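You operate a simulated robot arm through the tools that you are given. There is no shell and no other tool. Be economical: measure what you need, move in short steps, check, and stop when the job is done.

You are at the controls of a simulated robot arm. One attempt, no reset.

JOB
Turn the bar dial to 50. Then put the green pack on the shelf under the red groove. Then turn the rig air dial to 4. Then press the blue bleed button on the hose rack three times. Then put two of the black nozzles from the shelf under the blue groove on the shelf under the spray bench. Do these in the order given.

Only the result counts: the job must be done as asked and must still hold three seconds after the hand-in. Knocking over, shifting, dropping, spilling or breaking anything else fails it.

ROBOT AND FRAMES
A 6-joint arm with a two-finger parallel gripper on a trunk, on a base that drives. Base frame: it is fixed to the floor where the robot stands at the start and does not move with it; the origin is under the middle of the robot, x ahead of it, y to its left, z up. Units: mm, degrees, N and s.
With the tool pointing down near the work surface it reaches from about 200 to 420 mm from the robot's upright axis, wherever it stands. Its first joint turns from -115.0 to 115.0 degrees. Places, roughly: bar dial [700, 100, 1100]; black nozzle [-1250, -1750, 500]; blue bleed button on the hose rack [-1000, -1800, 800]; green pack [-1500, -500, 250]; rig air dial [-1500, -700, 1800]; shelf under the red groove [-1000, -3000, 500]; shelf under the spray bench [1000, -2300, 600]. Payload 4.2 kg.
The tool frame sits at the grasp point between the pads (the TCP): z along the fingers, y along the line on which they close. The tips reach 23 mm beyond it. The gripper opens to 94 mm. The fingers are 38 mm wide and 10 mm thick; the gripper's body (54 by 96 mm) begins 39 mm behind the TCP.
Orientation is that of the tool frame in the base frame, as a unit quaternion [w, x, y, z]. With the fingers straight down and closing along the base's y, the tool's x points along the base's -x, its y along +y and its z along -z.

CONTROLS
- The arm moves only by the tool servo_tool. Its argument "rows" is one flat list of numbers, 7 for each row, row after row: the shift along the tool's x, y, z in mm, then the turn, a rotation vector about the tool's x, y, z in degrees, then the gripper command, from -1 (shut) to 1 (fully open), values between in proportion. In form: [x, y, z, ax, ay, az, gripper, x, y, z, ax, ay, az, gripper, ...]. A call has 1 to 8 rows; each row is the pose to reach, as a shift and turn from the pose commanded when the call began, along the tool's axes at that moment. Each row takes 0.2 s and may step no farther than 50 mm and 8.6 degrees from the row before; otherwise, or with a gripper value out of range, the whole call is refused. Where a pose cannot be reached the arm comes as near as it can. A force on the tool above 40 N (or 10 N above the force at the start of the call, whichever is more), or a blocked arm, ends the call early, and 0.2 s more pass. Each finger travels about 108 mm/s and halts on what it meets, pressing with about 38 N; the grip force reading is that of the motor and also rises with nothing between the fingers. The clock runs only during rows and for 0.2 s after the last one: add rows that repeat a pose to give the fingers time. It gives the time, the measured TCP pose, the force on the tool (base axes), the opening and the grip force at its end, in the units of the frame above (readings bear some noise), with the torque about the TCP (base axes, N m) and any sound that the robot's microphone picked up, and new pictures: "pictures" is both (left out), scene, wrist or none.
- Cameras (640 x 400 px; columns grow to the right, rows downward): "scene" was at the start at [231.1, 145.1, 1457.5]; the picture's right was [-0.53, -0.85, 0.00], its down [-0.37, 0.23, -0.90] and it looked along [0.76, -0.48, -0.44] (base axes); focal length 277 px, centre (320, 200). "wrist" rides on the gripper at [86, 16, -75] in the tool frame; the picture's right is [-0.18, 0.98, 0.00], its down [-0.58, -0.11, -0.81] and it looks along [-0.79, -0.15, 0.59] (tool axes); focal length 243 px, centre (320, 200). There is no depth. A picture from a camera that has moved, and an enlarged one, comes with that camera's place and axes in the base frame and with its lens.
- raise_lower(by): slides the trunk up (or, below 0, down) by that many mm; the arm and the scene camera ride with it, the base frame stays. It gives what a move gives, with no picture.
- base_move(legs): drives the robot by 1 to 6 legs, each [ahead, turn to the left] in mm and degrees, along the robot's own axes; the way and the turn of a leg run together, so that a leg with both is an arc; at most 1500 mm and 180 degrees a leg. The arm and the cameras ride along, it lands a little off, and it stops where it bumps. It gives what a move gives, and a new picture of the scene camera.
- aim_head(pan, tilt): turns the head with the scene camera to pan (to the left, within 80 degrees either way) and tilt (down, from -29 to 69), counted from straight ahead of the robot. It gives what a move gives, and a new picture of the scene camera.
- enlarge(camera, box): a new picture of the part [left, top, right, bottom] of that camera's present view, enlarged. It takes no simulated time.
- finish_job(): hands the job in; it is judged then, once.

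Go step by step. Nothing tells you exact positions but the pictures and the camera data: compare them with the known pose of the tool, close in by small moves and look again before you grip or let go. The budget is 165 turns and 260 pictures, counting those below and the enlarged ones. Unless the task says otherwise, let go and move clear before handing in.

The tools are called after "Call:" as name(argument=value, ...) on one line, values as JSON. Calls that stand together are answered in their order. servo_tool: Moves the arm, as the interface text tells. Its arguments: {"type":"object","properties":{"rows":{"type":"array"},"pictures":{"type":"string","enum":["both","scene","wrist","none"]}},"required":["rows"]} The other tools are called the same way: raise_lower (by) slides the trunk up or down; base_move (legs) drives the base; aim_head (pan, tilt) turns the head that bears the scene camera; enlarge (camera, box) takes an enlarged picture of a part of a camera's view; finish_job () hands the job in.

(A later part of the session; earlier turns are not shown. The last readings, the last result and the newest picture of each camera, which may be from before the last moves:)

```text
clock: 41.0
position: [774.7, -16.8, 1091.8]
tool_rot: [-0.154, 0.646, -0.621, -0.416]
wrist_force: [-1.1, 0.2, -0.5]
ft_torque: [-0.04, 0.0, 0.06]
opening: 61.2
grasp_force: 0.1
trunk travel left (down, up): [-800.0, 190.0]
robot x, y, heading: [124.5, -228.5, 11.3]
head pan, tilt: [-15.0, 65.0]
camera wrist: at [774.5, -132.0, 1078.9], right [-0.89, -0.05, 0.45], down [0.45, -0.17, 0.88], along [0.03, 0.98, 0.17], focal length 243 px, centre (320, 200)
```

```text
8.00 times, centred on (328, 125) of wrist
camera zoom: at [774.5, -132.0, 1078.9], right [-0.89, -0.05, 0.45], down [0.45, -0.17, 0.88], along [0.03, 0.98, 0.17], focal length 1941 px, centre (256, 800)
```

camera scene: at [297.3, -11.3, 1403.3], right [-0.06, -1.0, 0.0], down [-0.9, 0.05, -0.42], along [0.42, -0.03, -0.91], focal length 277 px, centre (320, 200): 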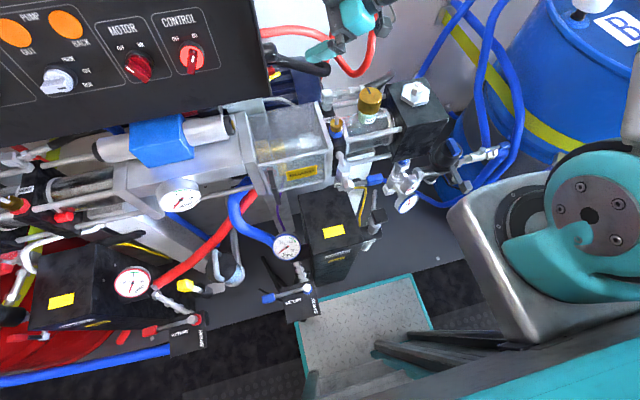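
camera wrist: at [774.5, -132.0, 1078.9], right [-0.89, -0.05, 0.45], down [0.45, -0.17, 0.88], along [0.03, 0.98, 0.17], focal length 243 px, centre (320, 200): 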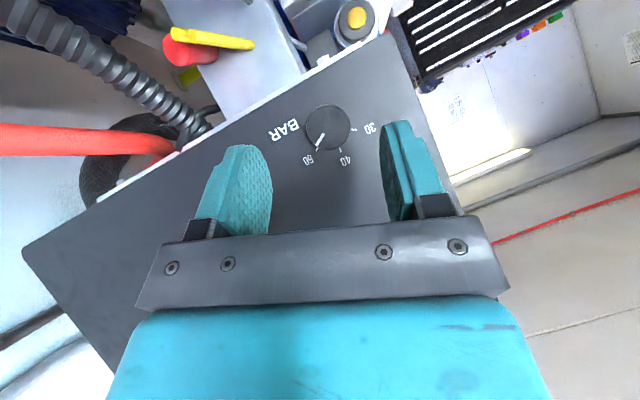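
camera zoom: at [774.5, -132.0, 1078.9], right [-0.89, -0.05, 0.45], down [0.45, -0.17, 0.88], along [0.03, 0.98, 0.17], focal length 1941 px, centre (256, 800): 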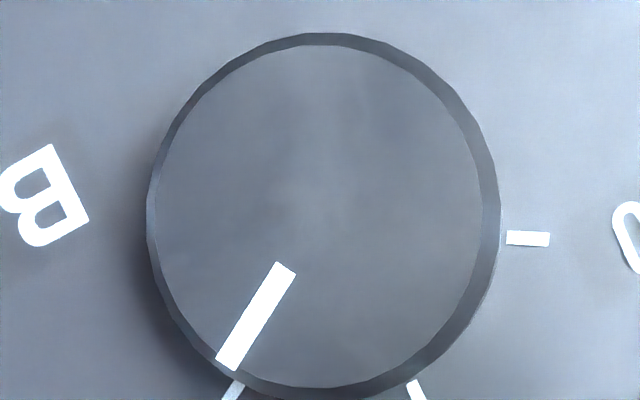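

The reading hasn't changed: either the pads slip or the knob springs back. I'll regrip, turn further back, and look while still gripped.

Call:
servo_tool(rows=[0, 0, 30, 0, 0, 0, 0.3, -5, 0, 52, 0, 0, 0, 0.3, -10, 0, 60, 0, 0, 0, 0.3, -10, 0, 60, 0, 0, 0, -0.2, -10, 0, 60, 0, 0, 0, -1, -10, 0, 60, 0, 0, 0, -1, -10, 0, 60, 0, 0, 0, -1], pictures="wrist")

Call:
enlarge(camera="wrist", box=[272, 140, 368, 200])

Call:
servo_tool(rows=[0, 0, 0, 3.3, 0, -3.9, -1, 0, 0, 0, 6.6, 0, -7.8, -1, 0, 0, 0, 6.6, 0, -7.8, -1], pictures="wrist")

Call:
enlarge(camera="wrist", box=[272, 140, 368, 200])

```text
clock: 42.6
position: [753.0, 32.5, 1063.4]
tool_rot: [-0.152, 0.647, -0.62, -0.418]
wrist_force: [-27.2, -10.6, -1.8]
ft_torque: [0.81, 0.11, 1.25]
opening: 31.1
grasp_force: 44.6
trunk travel left (down, up): [-800.0, 190.0]
robot x, y, heading: [126.2, -226.3, 11.4]
head pan, tilt: [-15.0, 65.0]
camera wrist: at [753.8, -82.4, 1050.4], right [-0.89, -0.06, 0.45], down [0.45, -0.16, 0.88], along [0.03, 0.98, 0.17], focal length 243 px, centre (320, 200)
```

wrist: 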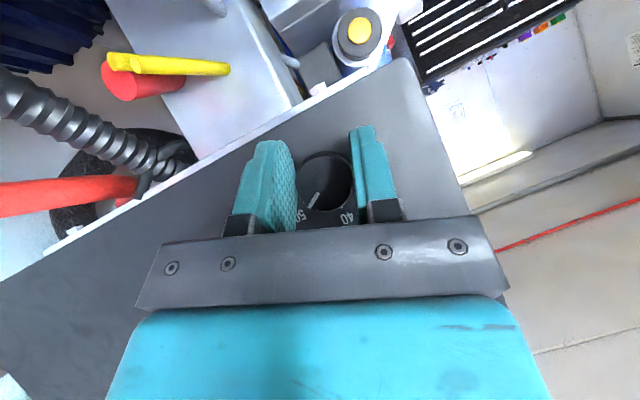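

```text
6.67 times, centred on (320, 170) of wrist
camera zoom: at [753.8, -82.4, 1050.4], right [-0.89, -0.06, 0.45], down [0.45, -0.16, 0.88], along [0.03, 0.98, 0.17], focal length 1618 px, centre (320, 400)
```

zoom: 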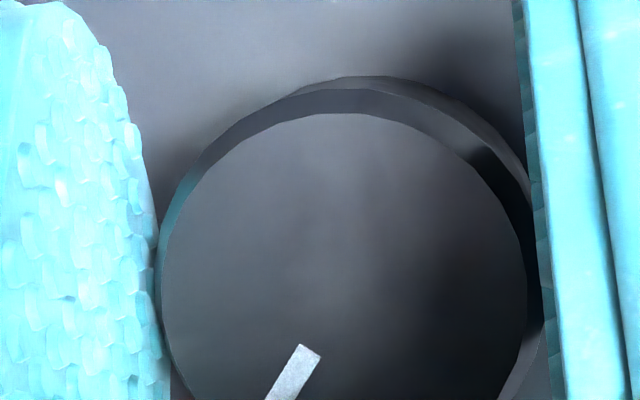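

```text
clock: 43.4
position: [752.2, 32.8, 1064.1]
tool_rot: [-0.218, 0.676, -0.6, -0.368]
wrist_force: [-24.4, -11.2, -11.0]
ft_torque: [0.06, -0.03, 1.23]
opening: 31.0
grasp_force: 45.2
trunk travel left (down, up): [-800.0, 190.0]
robot x, y, heading: [125.2, -221.1, 11.5]
head pan, tilt: [-15.0, 65.0]
camera wrist: at [756.3, -81.9, 1047.3], right [-0.96, -0.06, 0.28], down [0.29, -0.19, 0.94], along [0.0, 0.98, 0.2], focal length 243 px, centre (320, 200)
```

wrist: 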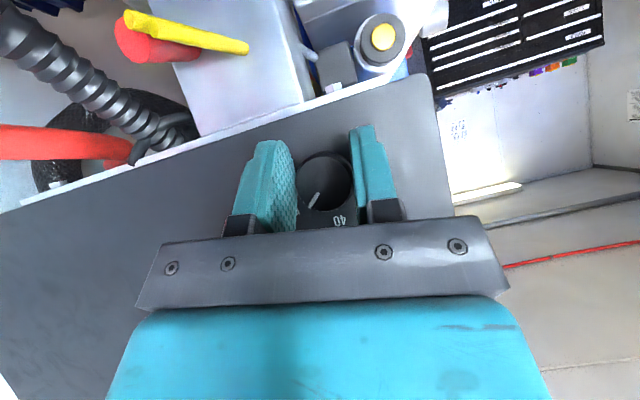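

```text
6.67 times, centred on (320, 170) of wrist
camera zoom: at [756.3, -81.9, 1047.3], right [-0.96, -0.06, 0.28], down [0.29, -0.19, 0.94], along [0.0, 0.98, 0.2], focal length 1618 px, centre (320, 400)
```

zoom: 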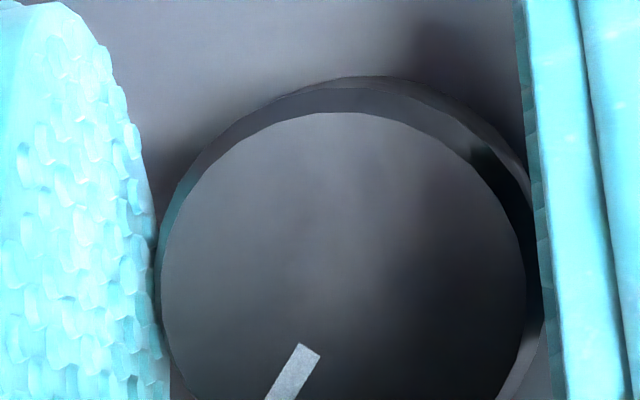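

The knob follows the gripper while held. I'll release and check where it settles.

Call:
servo_tool(rows=[0, 0, 0, 0, 0, 0, 0, 0, 0, 0, 0, 0, 0, 0.3, 5, 0, -8, 0, 0, 0, 0.3, 10, 0, -30, 0, 0, 0, 0.3, 10, 0, -60, 0, 0, 0, 0.3], pictures="wrist")

Call:
enlarge(camera="wrist", box=[280, 100, 376, 160])

```text
clock: 44.6
position: [771.2, -16.9, 1091.4]
tool_rot: [-0.219, 0.676, -0.599, -0.368]
wrist_force: [-0.5, 0.8, -0.5]
ft_torque: [0.0, -0.02, 0.02]
opening: 61.0
grasp_force: 0.1
trunk travel left (down, up): [-800.0, 190.0]
robot x, y, heading: [127.7, -229.9, 11.3]
head pan, tilt: [-15.0, 65.0]
camera wrist: at [773.3, -130.7, 1075.4], right [-0.96, -0.06, 0.28], down [0.29, -0.2, 0.94], along [0.0, 0.98, 0.21], focal length 243 px, centre (320, 200)
```

wrist: 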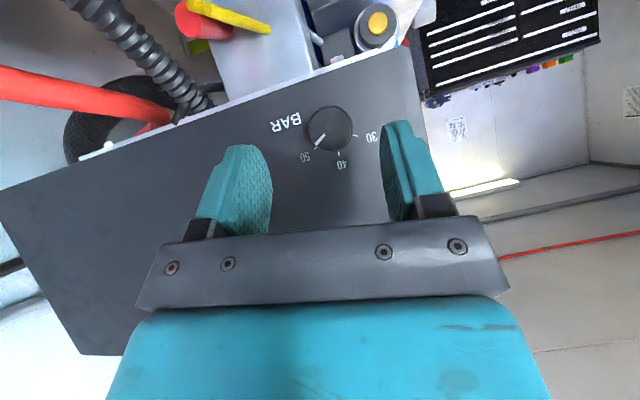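

```text
6.67 times, centred on (328, 130) of wrist
camera zoom: at [773.3, -130.7, 1075.4], right [-0.96, -0.06, 0.28], down [0.29, -0.2, 0.94], along [0.0, 0.98, 0.21], focal length 1618 px, centre (267, 667)
```

zoom: 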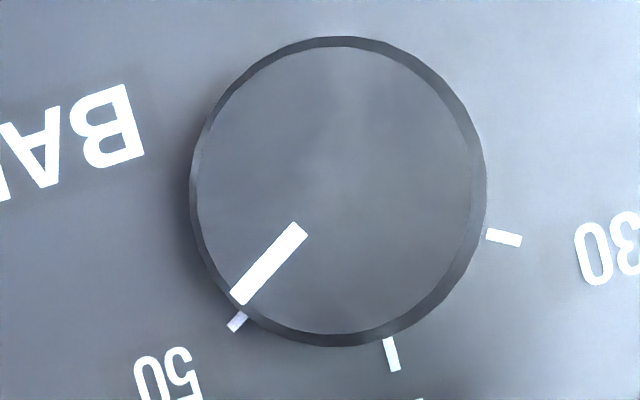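

The knob snaps back to the same spot each time, so it is detented at 50; I take the bar dial as done. Next is the green pack behind me. I'll back away and return the tool to a compact, downward pose.

Call:
servo_tool(rows=[0, 0, -45, 0, 0, 0, 0.3, 0, 0, -90, 0, 0, 0, 0.3, 0, 0, -130, 3.7, 2.75, 6.6, 0.3, 0, 0, -150, 7.4, 5.5, 13.2, 0.3, 0, 0, -150, 11.1, 8.2, 19.8, 0.3, 0, 0, -150, 14.9, 11, 26.5, 0.3, 0, 0, -150, 18.6, 13.7, 33.1, 0.3, 0, 0, -150, 22.3, 16.5, 39.7, 0.3], pictures="none")

Call:
servo_tool(rows=[0, 0, 0, 3.7, 2.75, 6.6, 0.3, 0, 0, 0, 7.4, 5.5, 13.2, 0.3, 0, 0, 0, 11.1, 8.2, 19.8, 0.3, 0, 0, 0, 14.9, 11, 26.5, 0.3, 0, 0, 0, 18.6, 13.7, 33.1, 0.3, 0, 0, 0, 22.3, 16.5, 39.7, 0.3], pictures="scene")

```text
clock: 46.4
position: [803.2, -126.9, 1187.9]
tool_rot: [0.119, -0.425, 0.875, 0.202]
wrist_force: [0.4, -0.3, 0.0]
ft_torque: [0.04, 0.02, -0.01]
opening: 60.9
grasp_force: 0.2
trunk travel left (down, up): [-800.0, 190.0]
robot x, y, heading: [128.4, -227.6, 11.6]
head pan, tilt: [-15.0, 65.0]
```

```text
clock: 47.8
position: [804.8, -127.2, 1189.2]
tool_rot: [-0.001, -0.099, 0.995, -0.002]
wrist_force: [0.1, -1.1, -0.6]
ft_torque: [0.0, 0.0, 0.01]
opening: 61.2
grasp_force: 0.0
trunk travel left (down, up): [-800.0, 190.0]
robot x, y, heading: [123.9, -226.6, 11.1]
head pan, tilt: [-15.0, 65.0]
camera scene: at [297.9, -11.8, 1403.3], right [-0.06, -1.0, 0.0], down [-0.9, 0.06, -0.42], along [0.42, -0.03, -0.91], focal length 277 px, centre (320, 200)
```

scene: 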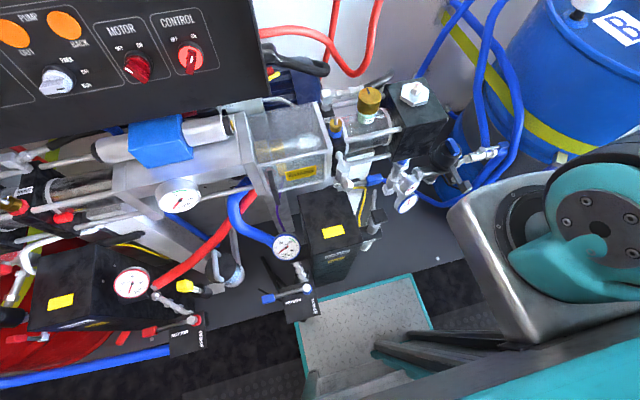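

Now I'll tuck the arm toward the mast, back off from the machine, and turn around to look for the green pack.

Call:
servo_tool(rows=[45, 0, 0, 0, 0, 0, 0.3, 90, 0, 0, 0, 0, 0, 0.3, 135, 0, 0, 0, 0, 0, 0.3, 180, 0, 0, 0, 0, 0, 0.3, 220, 0, 0, 0, 0, 0, 0.3], pictures="none")

Call:
base_move(legs=[[-450, 0]])

Call:
aim_head(pan=-80, tilt=25)

```text
clock: 49.0
position: [591.1, -174.5, 1189.7]
tool_rot: [0.0, -0.099, 0.995, 0.0]
wrist_force: [0.4, 0.8, 0.4]
ft_torque: [-0.01, 0.0, -0.01]
opening: 61.0
grasp_force: 0.0
trunk travel left (down, up): [-800.0, 190.0]
robot x, y, heading: [125.7, -228.2, 11.3]
head pan, tilt: [-15.0, 65.0]
```

```text
clock: 51.6
position: [155.5, -261.6, 1188.9]
tool_rot: [0.001, -0.098, 0.995, 0.0]
wrist_force: [0.1, -0.1, -0.6]
ft_torque: [0.0, 0.0, -0.01]
opening: 61.1
grasp_force: 0.2
trunk travel left (down, up): [-800.0, 190.0]
robot x, y, heading: [-309.9, -316.4, 11.6]
head pan, tilt: [-15.0, 65.0]
camera scene: at [-135.9, -98.9, 1403.2], right [-0.06, -1.0, 0.0], down [-0.9, 0.06, -0.42], along [0.42, -0.03, -0.91], focal length 277 px, centre (320, 200)
```

scene: 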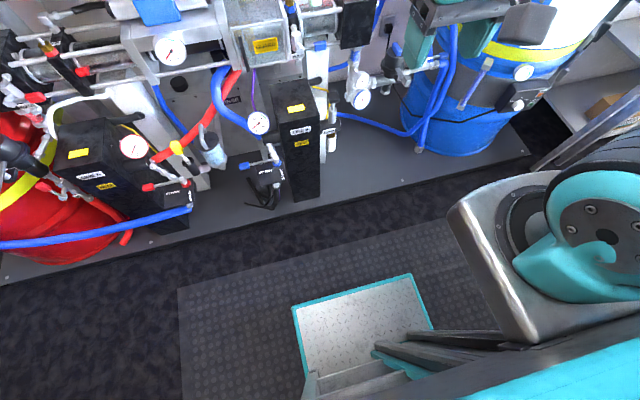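

```text
clock: 53.0
position: [156.6, -262.1, 1190.3]
tool_rot: [0.0, -0.098, 0.995, 0.0]
wrist_force: [0.2, 0.8, -0.2]
ft_torque: [0.03, 0.02, -0.01]
opening: 61.3
grasp_force: 0.0
trunk travel left (down, up): [-800.0, 190.0]
robot x, y, heading: [-306.0, -320.4, 11.5]
head pan, tilt: [-80.0, 25.0]
camera scene: at [-162.9, -180.9, 1458.8], right [-0.93, -0.36, 0.0], down [-0.15, 0.39, -0.91], along [0.33, -0.84, -0.42], focal length 277 px, centre (320, 200)
```

scene: 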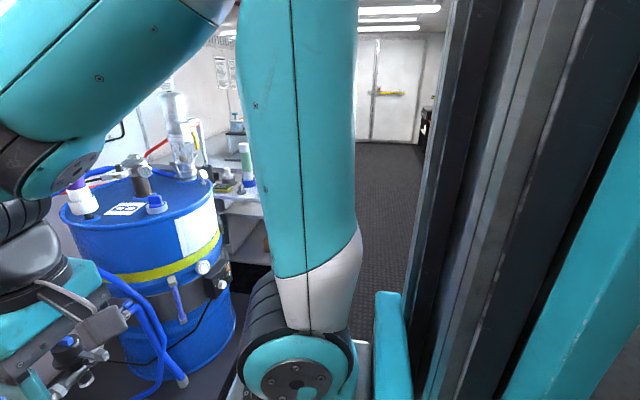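

There's a clear aisle toward -y. I'll turn right in place and look around.

Call:
base_move(legs=[[0, -90]])

Call:
aim_head(pan=-70, tilt=25)

Call:
aim_head(pan=0, tilt=15)

```text
clock: 57.2
position: [-250.1, -777.8, 1189.9]
tool_rot: [0.0, 0.631, 0.776, 0.0]
wrist_force: [0.5, 0.2, 1.0]
ft_torque: [-0.01, -0.02, 0.02]
opening: 61.3
grasp_force: 0.0
trunk travel left (down, up): [-800.0, 190.0]
robot x, y, heading: [-307.5, -318.1, -77.7]
head pan, tilt: [-80.0, 25.0]
camera scene: at [-170.4, -458.9, 1458.9], right [-0.37, 0.93, 0.0], down [0.39, 0.16, -0.91], along [-0.84, -0.34, -0.42], focal length 277 px, centre (320, 200)
```

scene: 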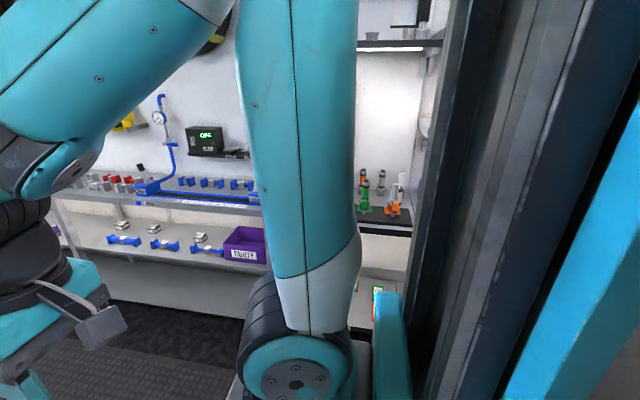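

```text
clock: 57.9
position: [-251.3, -777.7, 1191.2]
tool_rot: [-0.001, 0.631, 0.776, 0.0]
wrist_force: [-0.3, -0.7, -0.2]
ft_torque: [0.0, -0.02, 0.0]
opening: 61.1
grasp_force: 0.1
trunk travel left (down, up): [-800.0, 190.0]
robot x, y, heading: [-306.0, -316.0, -78.2]
head pan, tilt: [-70.0, 25.0]
camera scene: at [-163.2, -473.2, 1458.9], right [-0.53, 0.85, 0.0], down [0.36, 0.22, -0.91], along [-0.77, -0.48, -0.42], focal length 277 px, centre (320, 200)
```

scene: 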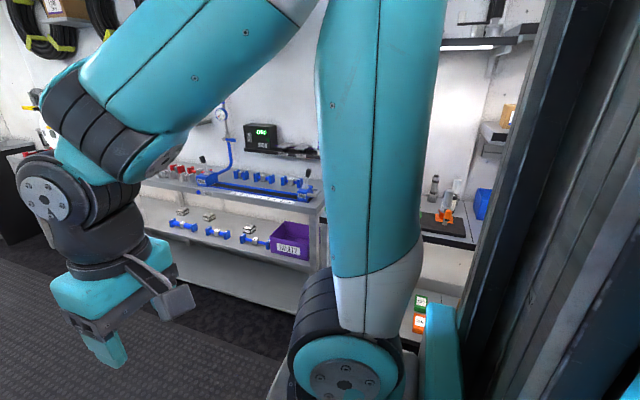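

```text
clock: 59.3
position: [-251.6, -778.0, 1188.8]
tool_rot: [0.0, 0.631, 0.776, 0.0]
wrist_force: [-0.8, 0.2, 0.2]
ft_torque: [-0.03, 0.03, -0.01]
opening: 60.8
grasp_force: 0.0
trunk travel left (down, up): [-800.0, 190.0]
robot x, y, heading: [-308.5, -317.6, -78.0]
head pan, tilt: [0.0, 15.0]
camera scene: at [-65.7, -515.9, 1475.1], right [-0.98, -0.21, 0.0], down [-0.05, 0.25, -0.97], along [0.2, -0.95, -0.26], focal length 277 px, centre (320, 200)
```

scene: 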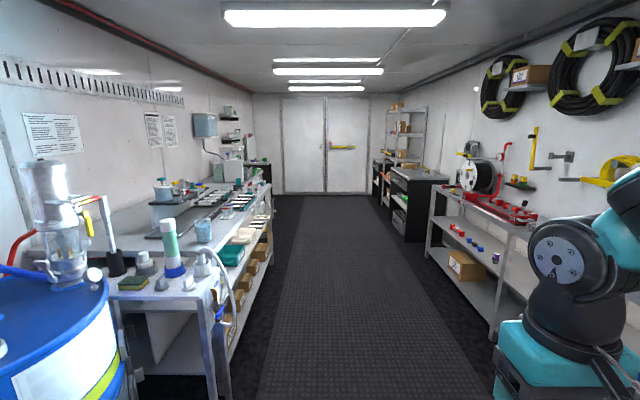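

I see the aisle: spray bench on the left, hose rack and shelves on the right, and green/orange packs on a low shelf behind the arm. I'll turn to face -x.

Call:
base_move(legs=[[0, -100]])

Call:
aim_head(pan=5, tilt=40)

```text
clock: 63.9
position: [-775.4, -303.5, 1189.8]
tool_rot: [-0.001, 1.0, 0.029, 0.0]
wrist_force: [0.3, 0.6, 0.4]
ft_torque: [-0.03, -0.02, 0.01]
opening: 61.1
grasp_force: 0.1
trunk travel left (down, up): [-800.0, 190.0]
robot x, y, heading: [-309.9, -313.5, -176.3]
head pan, tilt: [0.0, 15.0]
camera scene: at [-540.3, -525.7, 1475.1], right [-0.06, 1.0, 0.0], down [0.26, 0.02, -0.97], along [-0.96, -0.06, -0.26], focal length 277 px, centre (320, 200)
```

scene: 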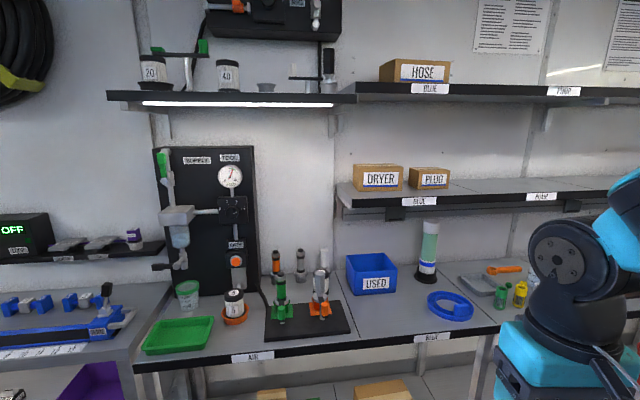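

```text
clock: 64.8
position: [-775.3, -304.6, 1189.1]
tool_rot: [0.001, 1.0, 0.03, -0.001]
wrist_force: [0.5, -0.4, -0.5]
ft_torque: [0.01, -0.01, -0.02]
opening: 60.9
grasp_force: 0.1
trunk travel left (down, up): [-800.0, 190.0]
robot x, y, heading: [-309.0, -316.1, -176.6]
head pan, tilt: [5.0, 40.0]
camera scene: at [-531.2, -532.5, 1435.6], right [-0.15, 0.99, 0.0], down [0.64, 0.09, -0.77], along [-0.76, -0.11, -0.64], focal length 277 px, centre (320, 200)
```

scene: 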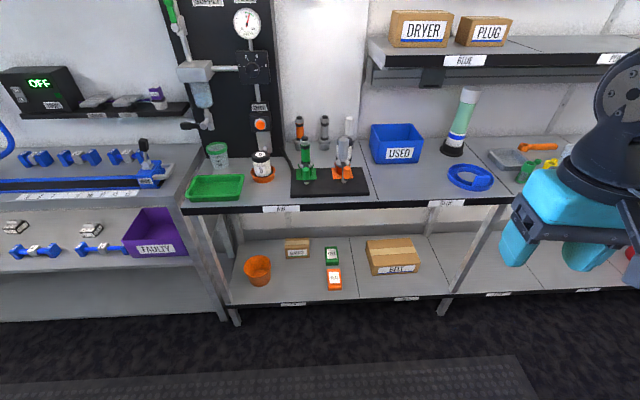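

The green pack is the small green box on the low shelf at about (331, 255). I'll enlarge it and look at the rig board too.

Call:
enlarge(camera="scene", box=[230, 225, 430, 310])

Call:
aim_head(pan=-5, tilt=-10)

```text
3.20 times, centred on (330, 268) of scene
camera zoom: at [-531.2, -532.5, 1435.6], right [-0.15, 0.99, 0.0], down [0.64, 0.09, -0.77], along [-0.76, -0.11, -0.64], focal length 885 px, centre (288, -16)
```

zoom: 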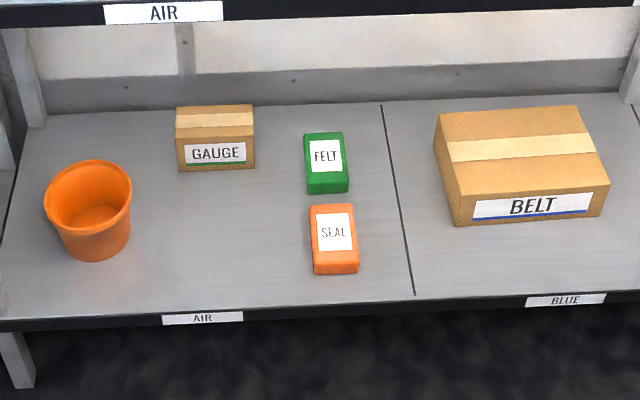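

```text
clock: 66.0
position: [-775.3, -304.2, 1190.5]
tool_rot: [0.0, 1.0, 0.029, 0.0]
wrist_force: [1.1, 0.1, 0.8]
ft_torque: [0.01, 0.0, 0.02]
opening: 61.0
grasp_force: 0.0
trunk travel left (down, up): [-800.0, 190.0]
robot x, y, heading: [-308.3, -313.1, -176.5]
head pan, tilt: [-5.0, -10.0]
camera scene: at [-531.3, -517.8, 1514.4], right [0.03, 1.0, 0.0], down [-0.17, 0.0, -0.98], along [-0.98, 0.03, 0.17], focal length 277 px, centre (320, 200)
```

scene: 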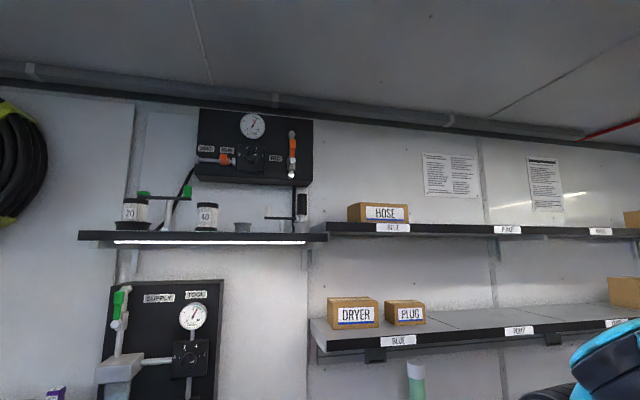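

The pack is at about [-1475, -606, ~245], behind the orange SEAL pack, on the low shelf under the bench. I'll drive so the arm's axis faces it, staying far enough back to keep the elbow outside the bench.

Call:
base_move(legs=[[0, 28], [530, 0], [0, -31.5]])

Call:
aim_head(pan=-15, tilt=50)

```text
clock: 72.0
position: [-1234.9, -572.3, 1189.2]
tool_rot: [0.0, 1.0, 0.007, 0.001]
wrist_force: [0.4, -0.5, 1.5]
ft_torque: [0.0, 0.02, 0.01]
opening: 61.2
grasp_force: 0.1
trunk travel left (down, up): [-800.0, 190.0]
robot x, y, heading: [-770.3, -601.7, -178.5]
head pan, tilt: [-5.0, -10.0]
camera scene: at [-1001.0, -797.4, 1514.5], right [0.07, 1.0, 0.0], down [-0.17, 0.01, -0.98], along [-0.98, 0.07, 0.17], focal length 277 px, centre (320, 200)
```

scene: 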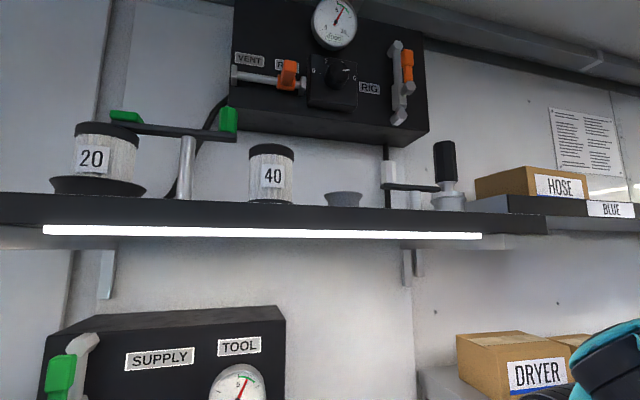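

```text
clock: 73.3
position: [-1234.8, -572.4, 1191.0]
tool_rot: [-0.001, 1.0, 0.007, 0.0]
wrist_force: [-0.6, -0.1, -0.7]
ft_torque: [0.02, -0.03, -0.04]
opening: 60.9
grasp_force: 0.1
trunk travel left (down, up): [-800.0, 190.0]
robot x, y, heading: [-768.0, -605.5, -179.3]
head pan, tilt: [-15.0, 50.0]
camera scene: at [-991.6, -784.7, 1421.4], right [0.24, 0.97, 0.0], down [0.74, -0.19, -0.64], along [-0.62, 0.16, -0.77], focal length 277 px, centre (320, 200)
```

scene: 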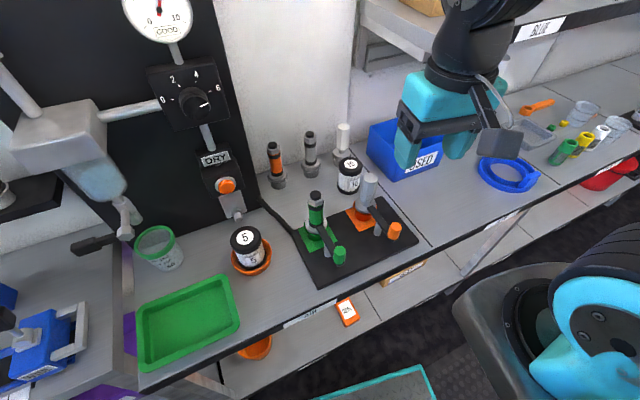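

Note: this bench's lower dial is TOOL; the RIG dial is the upper one. The bench front edge is at about x=-1172, z=842. I'll back up, lower the trunk, and look at the low shelf from the front.

Call:
base_move(legs=[[-220, 0]])

Call:
raise_lower(by=-780)

Call:
aim_head(pan=-10, tilt=20)

```text
clock: 75.0
position: [-1015.0, -570.3, 1189.1]
tool_rot: [-0.001, 1.0, 0.008, 0.0]
wrist_force: [-0.7, 0.5, -0.1]
ft_torque: [0.0, 0.02, 0.0]
opening: 61.2
grasp_force: 0.1
trunk travel left (down, up): [-800.0, 190.0]
robot x, y, heading: [-551.6, -600.4, -179.0]
head pan, tilt: [-15.0, 50.0]
camera scene: at [-769.7, -781.5, 1421.4], right [0.24, 0.97, 0.0], down [0.74, -0.19, -0.64], along [-0.62, 0.16, -0.77], focal length 277 px, centre (320, 200)
```

scene: 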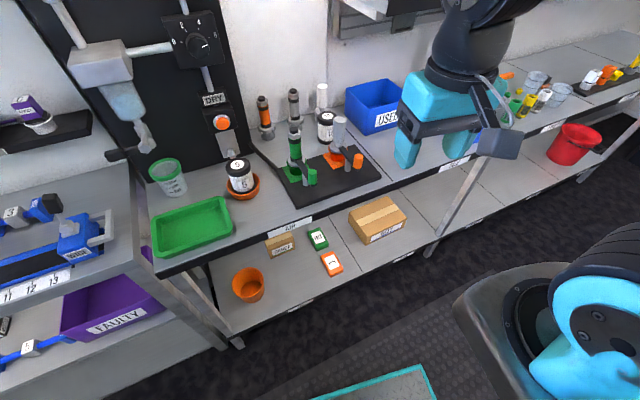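

```text
refused: -780 is not a number from -400 to 400
```

```text
clock: 76.0
position: [-1014.1, -570.4, 1189.9]
tool_rot: [0.0, 1.0, 0.008, 0.0]
wrist_force: [-0.3, 0.0, 0.3]
ft_torque: [-0.01, 0.0, -0.01]
opening: 61.1
grasp_force: 0.1
trunk travel left (down, up): [-800.0, 190.0]
robot x, y, heading: [-545.9, -602.1, -179.0]
head pan, tilt: [-10.0, 20.0]
camera scene: at [-786.9, -785.5, 1466.9], right [0.16, 0.99, 0.0], down [0.34, -0.05, -0.94], along [-0.93, 0.15, -0.34], focal length 277 px, centre (320, 200)
```

scene: 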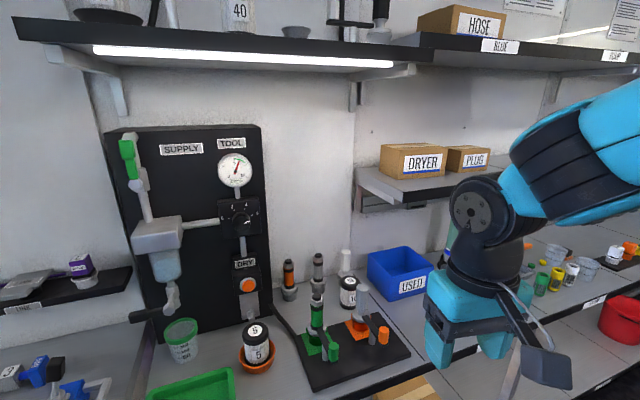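

The pack centre triangulates to about [-1500, -609, ~215] on top. I'll lower the trunk in two steps.

Call:
raise_lower(by=-400)

Call:
raise_lower(by=-370)

Call:
aim_head(pan=-15, tilt=20)

```text
clock: 79.8
position: [-1013.8, -570.5, 790.3]
tool_rot: [0.0, 1.0, 0.007, 0.0]
wrist_force: [1.2, 0.9, -0.6]
ft_torque: [0.01, -0.01, 0.0]
opening: 61.1
grasp_force: 0.1
trunk travel left (down, up): [-400.0, 590.0]
robot x, y, heading: [-547.6, -605.2, -179.2]
head pan, tilt: [-10.0, 20.0]
```

```text
clock: 83.4
position: [-1013.9, -570.8, 420.9]
tool_rot: [-0.001, 1.0, 0.007, 0.0]
wrist_force: [0.0, -0.9, -0.7]
ft_torque: [0.02, -0.02, -0.03]
opening: 60.8
grasp_force: 0.1
trunk travel left (down, up): [-30.0, 960.0]
robot x, y, heading: [-548.2, -602.3, -178.8]
head pan, tilt: [-10.0, 20.0]
```

```text
clock: 84.1
position: [-1013.5, -570.8, 419.6]
tool_rot: [0.0, 1.0, 0.008, -0.001]
wrist_force: [-0.2, -0.2, -0.7]
ft_torque: [0.02, 0.01, 0.03]
opening: 60.9
grasp_force: 0.0
trunk travel left (down, up): [-30.0, 960.0]
robot x, y, heading: [-548.6, -602.1, -179.3]
head pan, tilt: [-15.0, 20.0]
camera scene: at [-785.3, -777.7, 697.0], right [0.24, 0.97, 0.0], down [0.33, -0.08, -0.94], along [-0.91, 0.23, -0.34], focal length 277 px, centre (320, 200)
```

scene: 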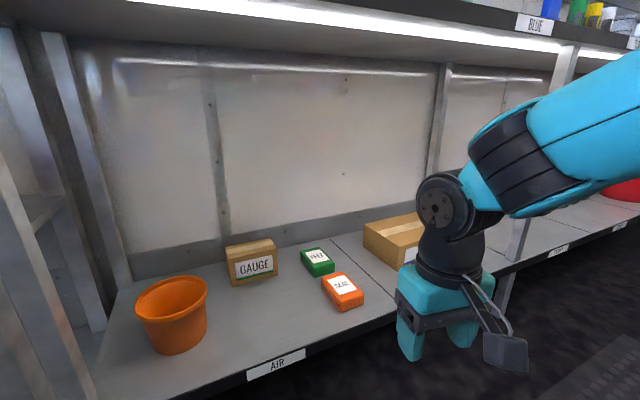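

Good view: the green pack's top is at about [-1484, -610, 239]. I'll enlarge to see its size and orientation.

Call:
enlarge(camera="scene", box=[280, 230, 400, 320])

```text
4.44 times, centred on (340, 275) of scene
camera zoom: at [-785.3, -777.7, 697.0], right [0.24, 0.97, 0.0], down [0.33, -0.08, -0.94], along [-0.91, 0.23, -0.34], focal length 1230 px, centre (231, -133)
```

zoom: 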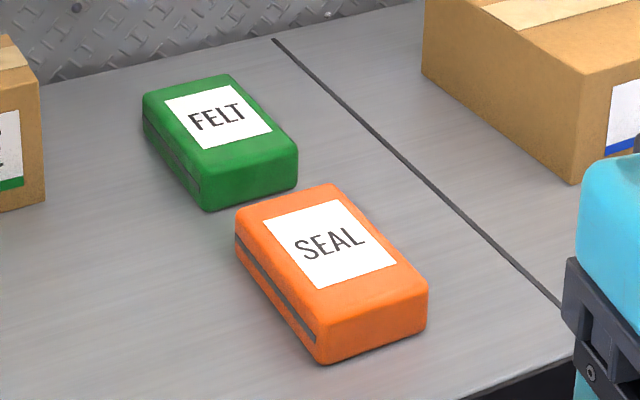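

The pack is about 115×66×33 mm, yawed about 12°, with its long axis away from me. I'll tilt the tool 25° forward, yaw to match, open fully, and extend the arm low before driving in.

Call:
servo_tool(rows=[-36, 5, 4, -0.4, -4.1, -1.9, 1, -72, 10, 8, -0.9, -8.3, -3.9, 1, -108, 15, 12, -1.3, -12.5, -5.8, 1, -144, 20, 16, -1.7, -16.6, -7.7, 1, -180, 25, 20, -2.2, -20.8, -9.7, 1, -215, 29, 20, -2.6, -24.9, -11.6, 1], pictures="scene")

```text
clock: 85.5
position: [-1228.5, -601.4, 398.8]
tool_rot: [0.023, 0.97, 0.108, -0.216]
wrist_force: [1.3, 0.2, 0.9]
ft_torque: [0.03, 0.0, 0.01]
opening: 93.8
grasp_force: 0.0
trunk travel left (down, up): [-30.0, 960.0]
robot x, y, heading: [-548.9, -604.6, -179.0]
head pan, tilt: [-15.0, 20.0]
camera scene: at [-785.3, -777.6, 697.0], right [0.24, 0.97, 0.0], down [0.33, -0.08, -0.94], along [-0.91, 0.23, -0.34], focal length 277 px, centre (320, 200)
```

scene: 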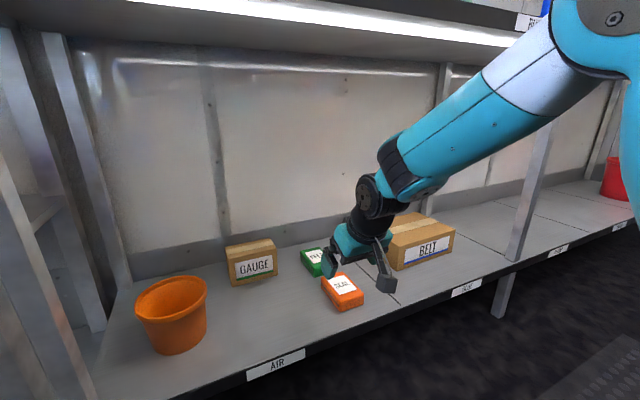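

The elbow would sit close to the bench lip if I drove 250 mm, so I'll stretch the arm a little further and lower first, then check.

Call:
servo_tool(rows=[-15, 0, 40, 0, 0, 0, 1, -35, 0, 78, 0, 0, 0, 1, -50, 0, 100, 0, 0, 0, 1], pictures="scene")

```text
clock: 86.3
position: [-1317.2, -620.1, 330.5]
tool_rot: [0.023, 0.97, 0.108, -0.216]
wrist_force: [-0.2, -0.2, 0.2]
ft_torque: [0.01, 0.01, 0.0]
opening: 94.1
grasp_force: 0.1
trunk travel left (down, up): [-30.0, 960.0]
robot x, y, heading: [-547.4, -603.1, -179.1]
head pan, tilt: [-15.0, 20.0]
camera scene: at [-785.3, -777.6, 697.0], right [0.24, 0.97, 0.0], down [0.33, -0.08, -0.94], along [-0.91, 0.23, -0.34], focal length 277 px, centre (320, 200)
```

scene: 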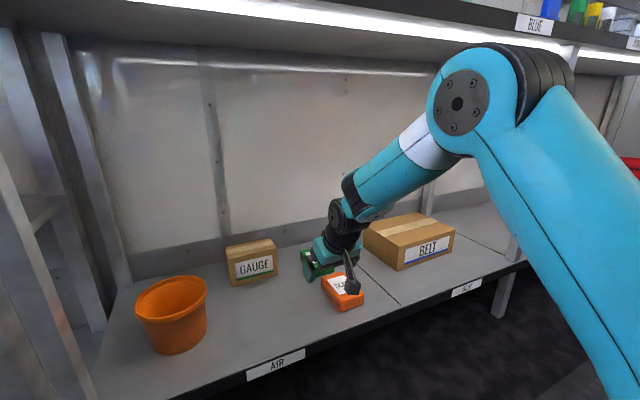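

Elbow now is about z 690, below the bench underside (~785). I'll drive forward 160 mm.

Call:
base_move(legs=[[160, 0]])

Call:
servo_tool(rows=[0, 0, 5, 0, 0, 0, 1], pictures="wrist")

```text
clock: 87.7
position: [-1478.3, -624.1, 331.1]
tool_rot: [0.024, 0.97, 0.108, -0.215]
wrist_force: [0.6, -0.8, -0.1]
ft_torque: [0.0, 0.03, -0.01]
opening: 94.2
grasp_force: 0.1
trunk travel left (down, up): [-30.0, 960.0]
robot x, y, heading: [-710.2, -604.1, -178.9]
head pan, tilt: [-15.0, 20.0]
camera scene: at [-947.2, -780.7, 696.9], right [0.24, 0.97, 0.0], down [0.33, -0.08, -0.94], along [-0.91, 0.23, -0.34], focal length 277 px, centre (320, 200)
```

scene: 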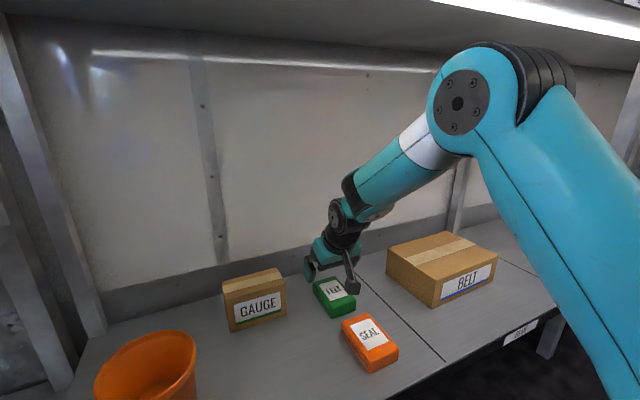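

```text
clock: 88.1
position: [-1481.2, -624.0, 326.4]
tool_rot: [0.024, 0.971, 0.109, -0.213]
wrist_force: [-0.1, -0.4, 0.3]
ft_torque: [0.01, 0.02, 0.03]
opening: 93.6
grasp_force: 0.1
trunk travel left (down, up): [-30.0, 960.0]
robot x, y, heading: [-706.5, -602.6, -179.0]
head pan, tilt: [-15.0, 20.0]
camera wrist: at [-1370.2, -616.3, 357.0], right [0.05, -1.0, 0.08], down [-0.21, 0.06, 0.98], along [-0.98, -0.07, -0.2], focal length 243 px, centre (320, 200)
```

wrist: 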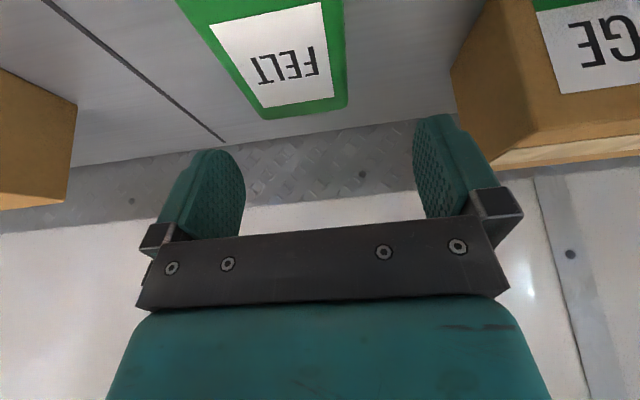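

The pack centre is about [-1505, -610]. I'll shift over and go halfway down, then check.

Call:
servo_tool(rows=[9, -10, 20, 0, 0, 0, 1, 18, -19, 45, 0, 0, 0, 1, 18, -19, 45, 0, 0, 0, 1])

```text
clock: 88.9
position: [-1486.4, -604.1, 277.1]
tool_rot: [0.024, 0.97, 0.109, -0.214]
wrist_force: [0.3, 1.1, -0.4]
ft_torque: [0.0, 0.0, 0.02]
opening: 93.9
grasp_force: 0.1
trunk travel left (down, up): [-30.0, 960.0]
robot x, y, heading: [-708.8, -603.9, -178.8]
head pan, tilt: [-15.0, 20.0]
camera scene: at [-947.2, -780.7, 696.9], right [0.24, 0.97, 0.0], down [0.33, -0.08, -0.94], along [-0.91, 0.23, -0.34], focal length 277 px, centre (320, 200)
camera wrist: at [-1375.1, -596.2, 308.5], right [0.05, -1.0, 0.08], down [-0.21, 0.07, 0.98], along [-0.98, -0.07, -0.2], focal length 243 px, centre (320, 200)
```

scene: 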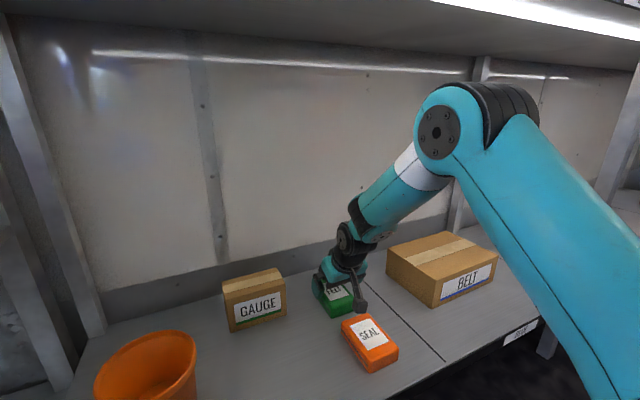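
wrist: 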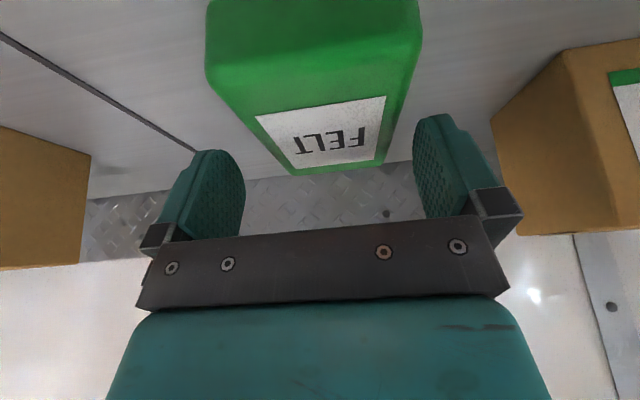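

The refined pack centre is about [-1485, -609] with its top near z 250. I'll descend to TCP z ≈ 248 and close.

Call:
servo_tool(rows=[6, 2, 13, 0, 0, 0, 1, 11.3, 3, 26.8, 0, 0, 0, 1, 11.3, 3, 26.8, 0, 0, 0, 1])

```text
clock: 89.7
position: [-1487.0, -608.8, 249.2]
tool_rot: [0.025, 0.97, 0.109, -0.215]
wrist_force: [0.4, 0.6, 0.5]
ft_torque: [-0.05, -0.03, 0.02]
opening: 93.7
grasp_force: 0.0
trunk travel left (down, up): [-30.0, 960.0]
robot x, y, heading: [-708.5, -603.6, -179.1]
head pan, tilt: [-15.0, 20.0]
camera scene: at [-947.2, -780.7, 697.0], right [0.24, 0.97, 0.0], down [0.33, -0.08, -0.94], along [-0.91, 0.23, -0.34], focal length 277 px, centre (320, 200)
camera wrist: at [-1376.8, -600.1, 279.8], right [0.05, -1.0, 0.08], down [-0.21, 0.06, 0.98], along [-0.98, -0.07, -0.2], focal length 243 px, centre (320, 200)
```

scene: 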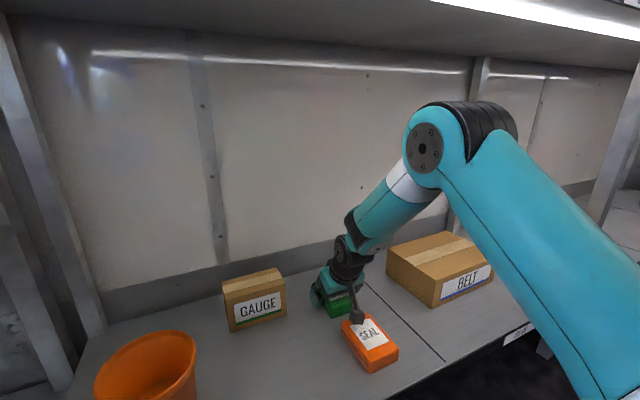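
wrist: 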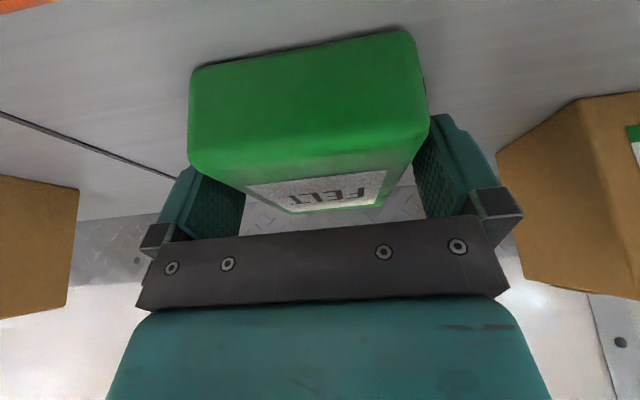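

The fingers flank the pack. Closing now.

Call:
servo_tool(rows=[0, 0, 0, 0, 0, 0, 0.6, 0, 0, 0, 0, 0, 0, 0.3, 0, 0, 0, 0, 0, 0, 0, 0, 0, 0, 0, 0, 0, 0], pictures="wrist")

```text
clock: 90.7
position: [-1487.0, -609.0, 248.2]
tool_rot: [0.024, 0.97, 0.109, -0.214]
wrist_force: [-0.5, -0.9, -0.1]
ft_torque: [-0.01, 0.06, -0.01]
opening: 69.7
grasp_force: 38.4
trunk travel left (down, up): [-30.0, 960.0]
robot x, y, heading: [-710.7, -607.1, -179.4]
head pan, tilt: [-15.0, 20.0]
camera wrist: at [-1376.7, -600.1, 279.9], right [0.05, -1.0, 0.08], down [-0.21, 0.06, 0.98], along [-0.98, -0.07, -0.2], focal length 243 px, centre (320, 200)
```

wrist: 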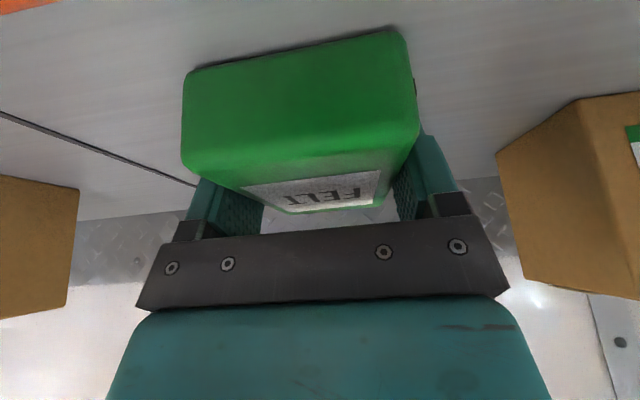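

Held at 69.7 mm with 38 N. I'll lift 75 mm straight up and back out.

Call:
servo_tool(rows=[-8, 0, -18, 0, 0, 0, -0.2, -17, 0, -36, 0, 0, 0, -0.2, -32, 0, -68, 0, 0, 0, -0.2], pictures="wrist")

Call:
base_move(legs=[[-450, 0]])

```text
clock: 91.5
position: [-1487.2, -607.6, 322.8]
tool_rot: [0.025, 0.97, 0.109, -0.215]
wrist_force: [-0.1, -0.6, 0.4]
ft_torque: [-0.01, 0.0, -0.01]
opening: 37.8
grasp_force: 0.0
trunk travel left (down, up): [-30.0, 960.0]
robot x, y, heading: [-708.0, -604.7, -179.0]
head pan, tilt: [-15.0, 20.0]
camera wrist: at [-1377.3, -599.8, 354.3], right [0.05, -1.0, 0.08], down [-0.21, 0.07, 0.98], along [-0.98, -0.07, -0.2], focal length 243 px, centre (320, 200)
```

wrist: 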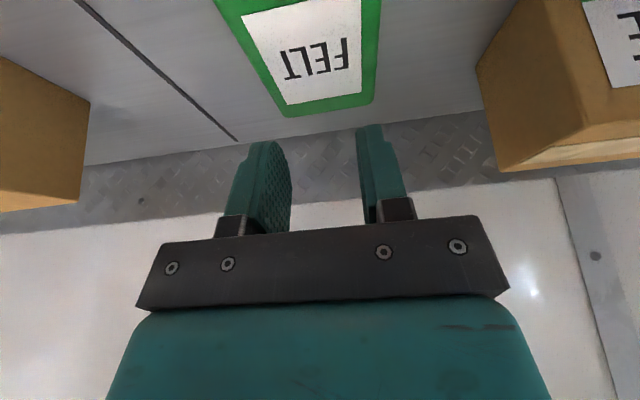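

```text
clock: 94.2
position: [-1025.8, -598.7, 323.4]
tool_rot: [0.024, 0.97, 0.108, -0.215]
wrist_force: [-0.2, 0.6, 0.7]
ft_torque: [-0.01, -0.01, 0.0]
opening: 37.3
grasp_force: 0.1
trunk travel left (down, up): [-30.0, 960.0]
robot x, y, heading: [-247.8, -599.7, -179.2]
head pan, tilt: [-15.0, 20.0]
camera scene: at [-484.6, -772.5, 696.9], right [0.24, 0.97, 0.0], down [0.33, -0.08, -0.94], along [-0.91, 0.23, -0.34], focal length 277 px, centre (320, 200)
```

scene: 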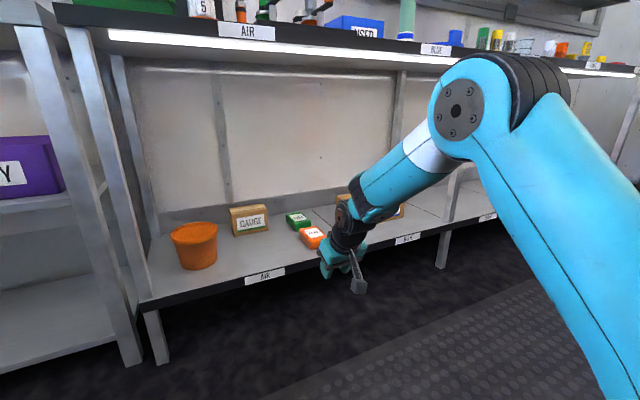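

The pack slipped out — I gripped only its top edge. It's still on the shelf, so I'll go back in with the gripper open and grip deeper.

Call:
base_move(legs=[[455, 0]])

Call:
servo_tool(rows=[0, 0, 0, 0, 0, 0, 0.5, 10, -3, 20, 0, 0, 0, 1, 10, -3, 20, 0, 0, 0, 1], pictures="both")

```text
clock: 97.0
position: [-1483.9, -599.1, 323.0]
tool_rot: [0.023, 0.971, 0.105, -0.215]
wrist_force: [0.3, -0.2, 0.9]
ft_torque: [0.0, 0.02, -0.02]
opening: 37.6
grasp_force: 0.0
trunk travel left (down, up): [-30.0, 960.0]
robot x, y, heading: [-703.6, -596.6, -179.5]
head pan, tilt: [-15.0, 20.0]
camera scene: at [-944.4, -777.2, 696.9], right [0.25, 0.97, 0.0], down [0.33, -0.09, -0.94], along [-0.91, 0.23, -0.34], focal length 277 px, centre (320, 200)
```

scene: 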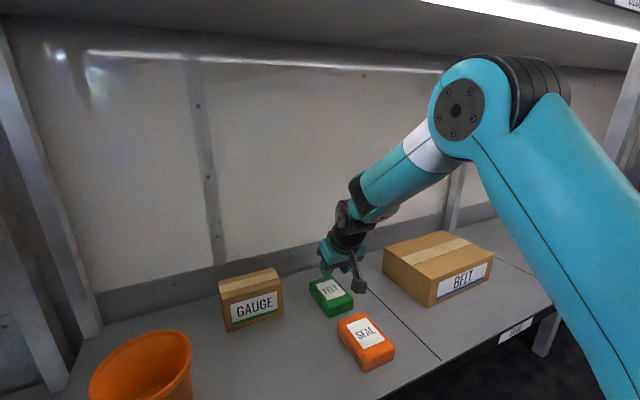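

```text
clock: 97.8
position: [-1484.3, -597.8, 298.9]
tool_rot: [0.024, 0.971, 0.105, -0.215]
wrist_force: [-0.5, -0.6, -0.2]
ft_torque: [0.01, 0.02, 0.0]
opening: 94.3
grasp_force: 0.1
trunk travel left (down, up): [-30.0, 960.0]
robot x, y, heading: [-711.5, -599.8, -179.4]
head pan, tilt: [-15.0, 20.0]
camera scene: at [-944.4, -777.2, 696.9], right [0.25, 0.97, 0.0], down [0.33, -0.09, -0.94], along [-0.91, 0.23, -0.34], focal length 277 px, centre (320, 200)
camera wrist: at [-1373.8, -589.4, 330.9], right [0.05, -1.0, 0.08], down [-0.21, 0.07, 0.98], along [-0.98, -0.06, -0.2], focal length 243 px, centre (320, 200)
```

scene: 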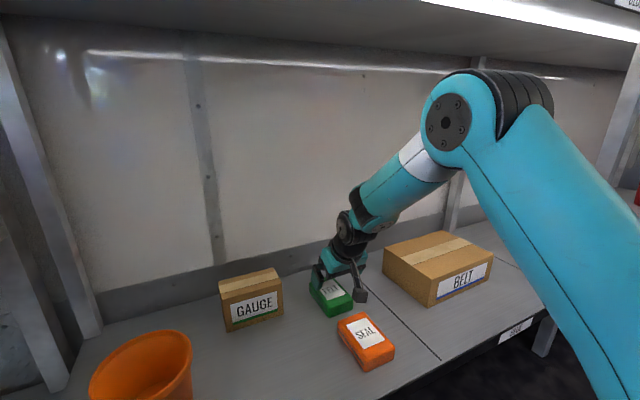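
wrist: 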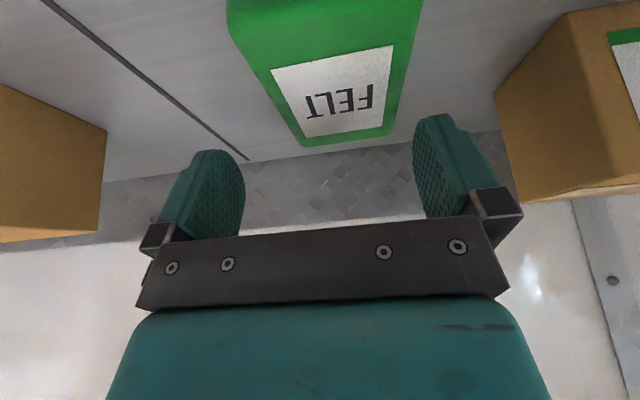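

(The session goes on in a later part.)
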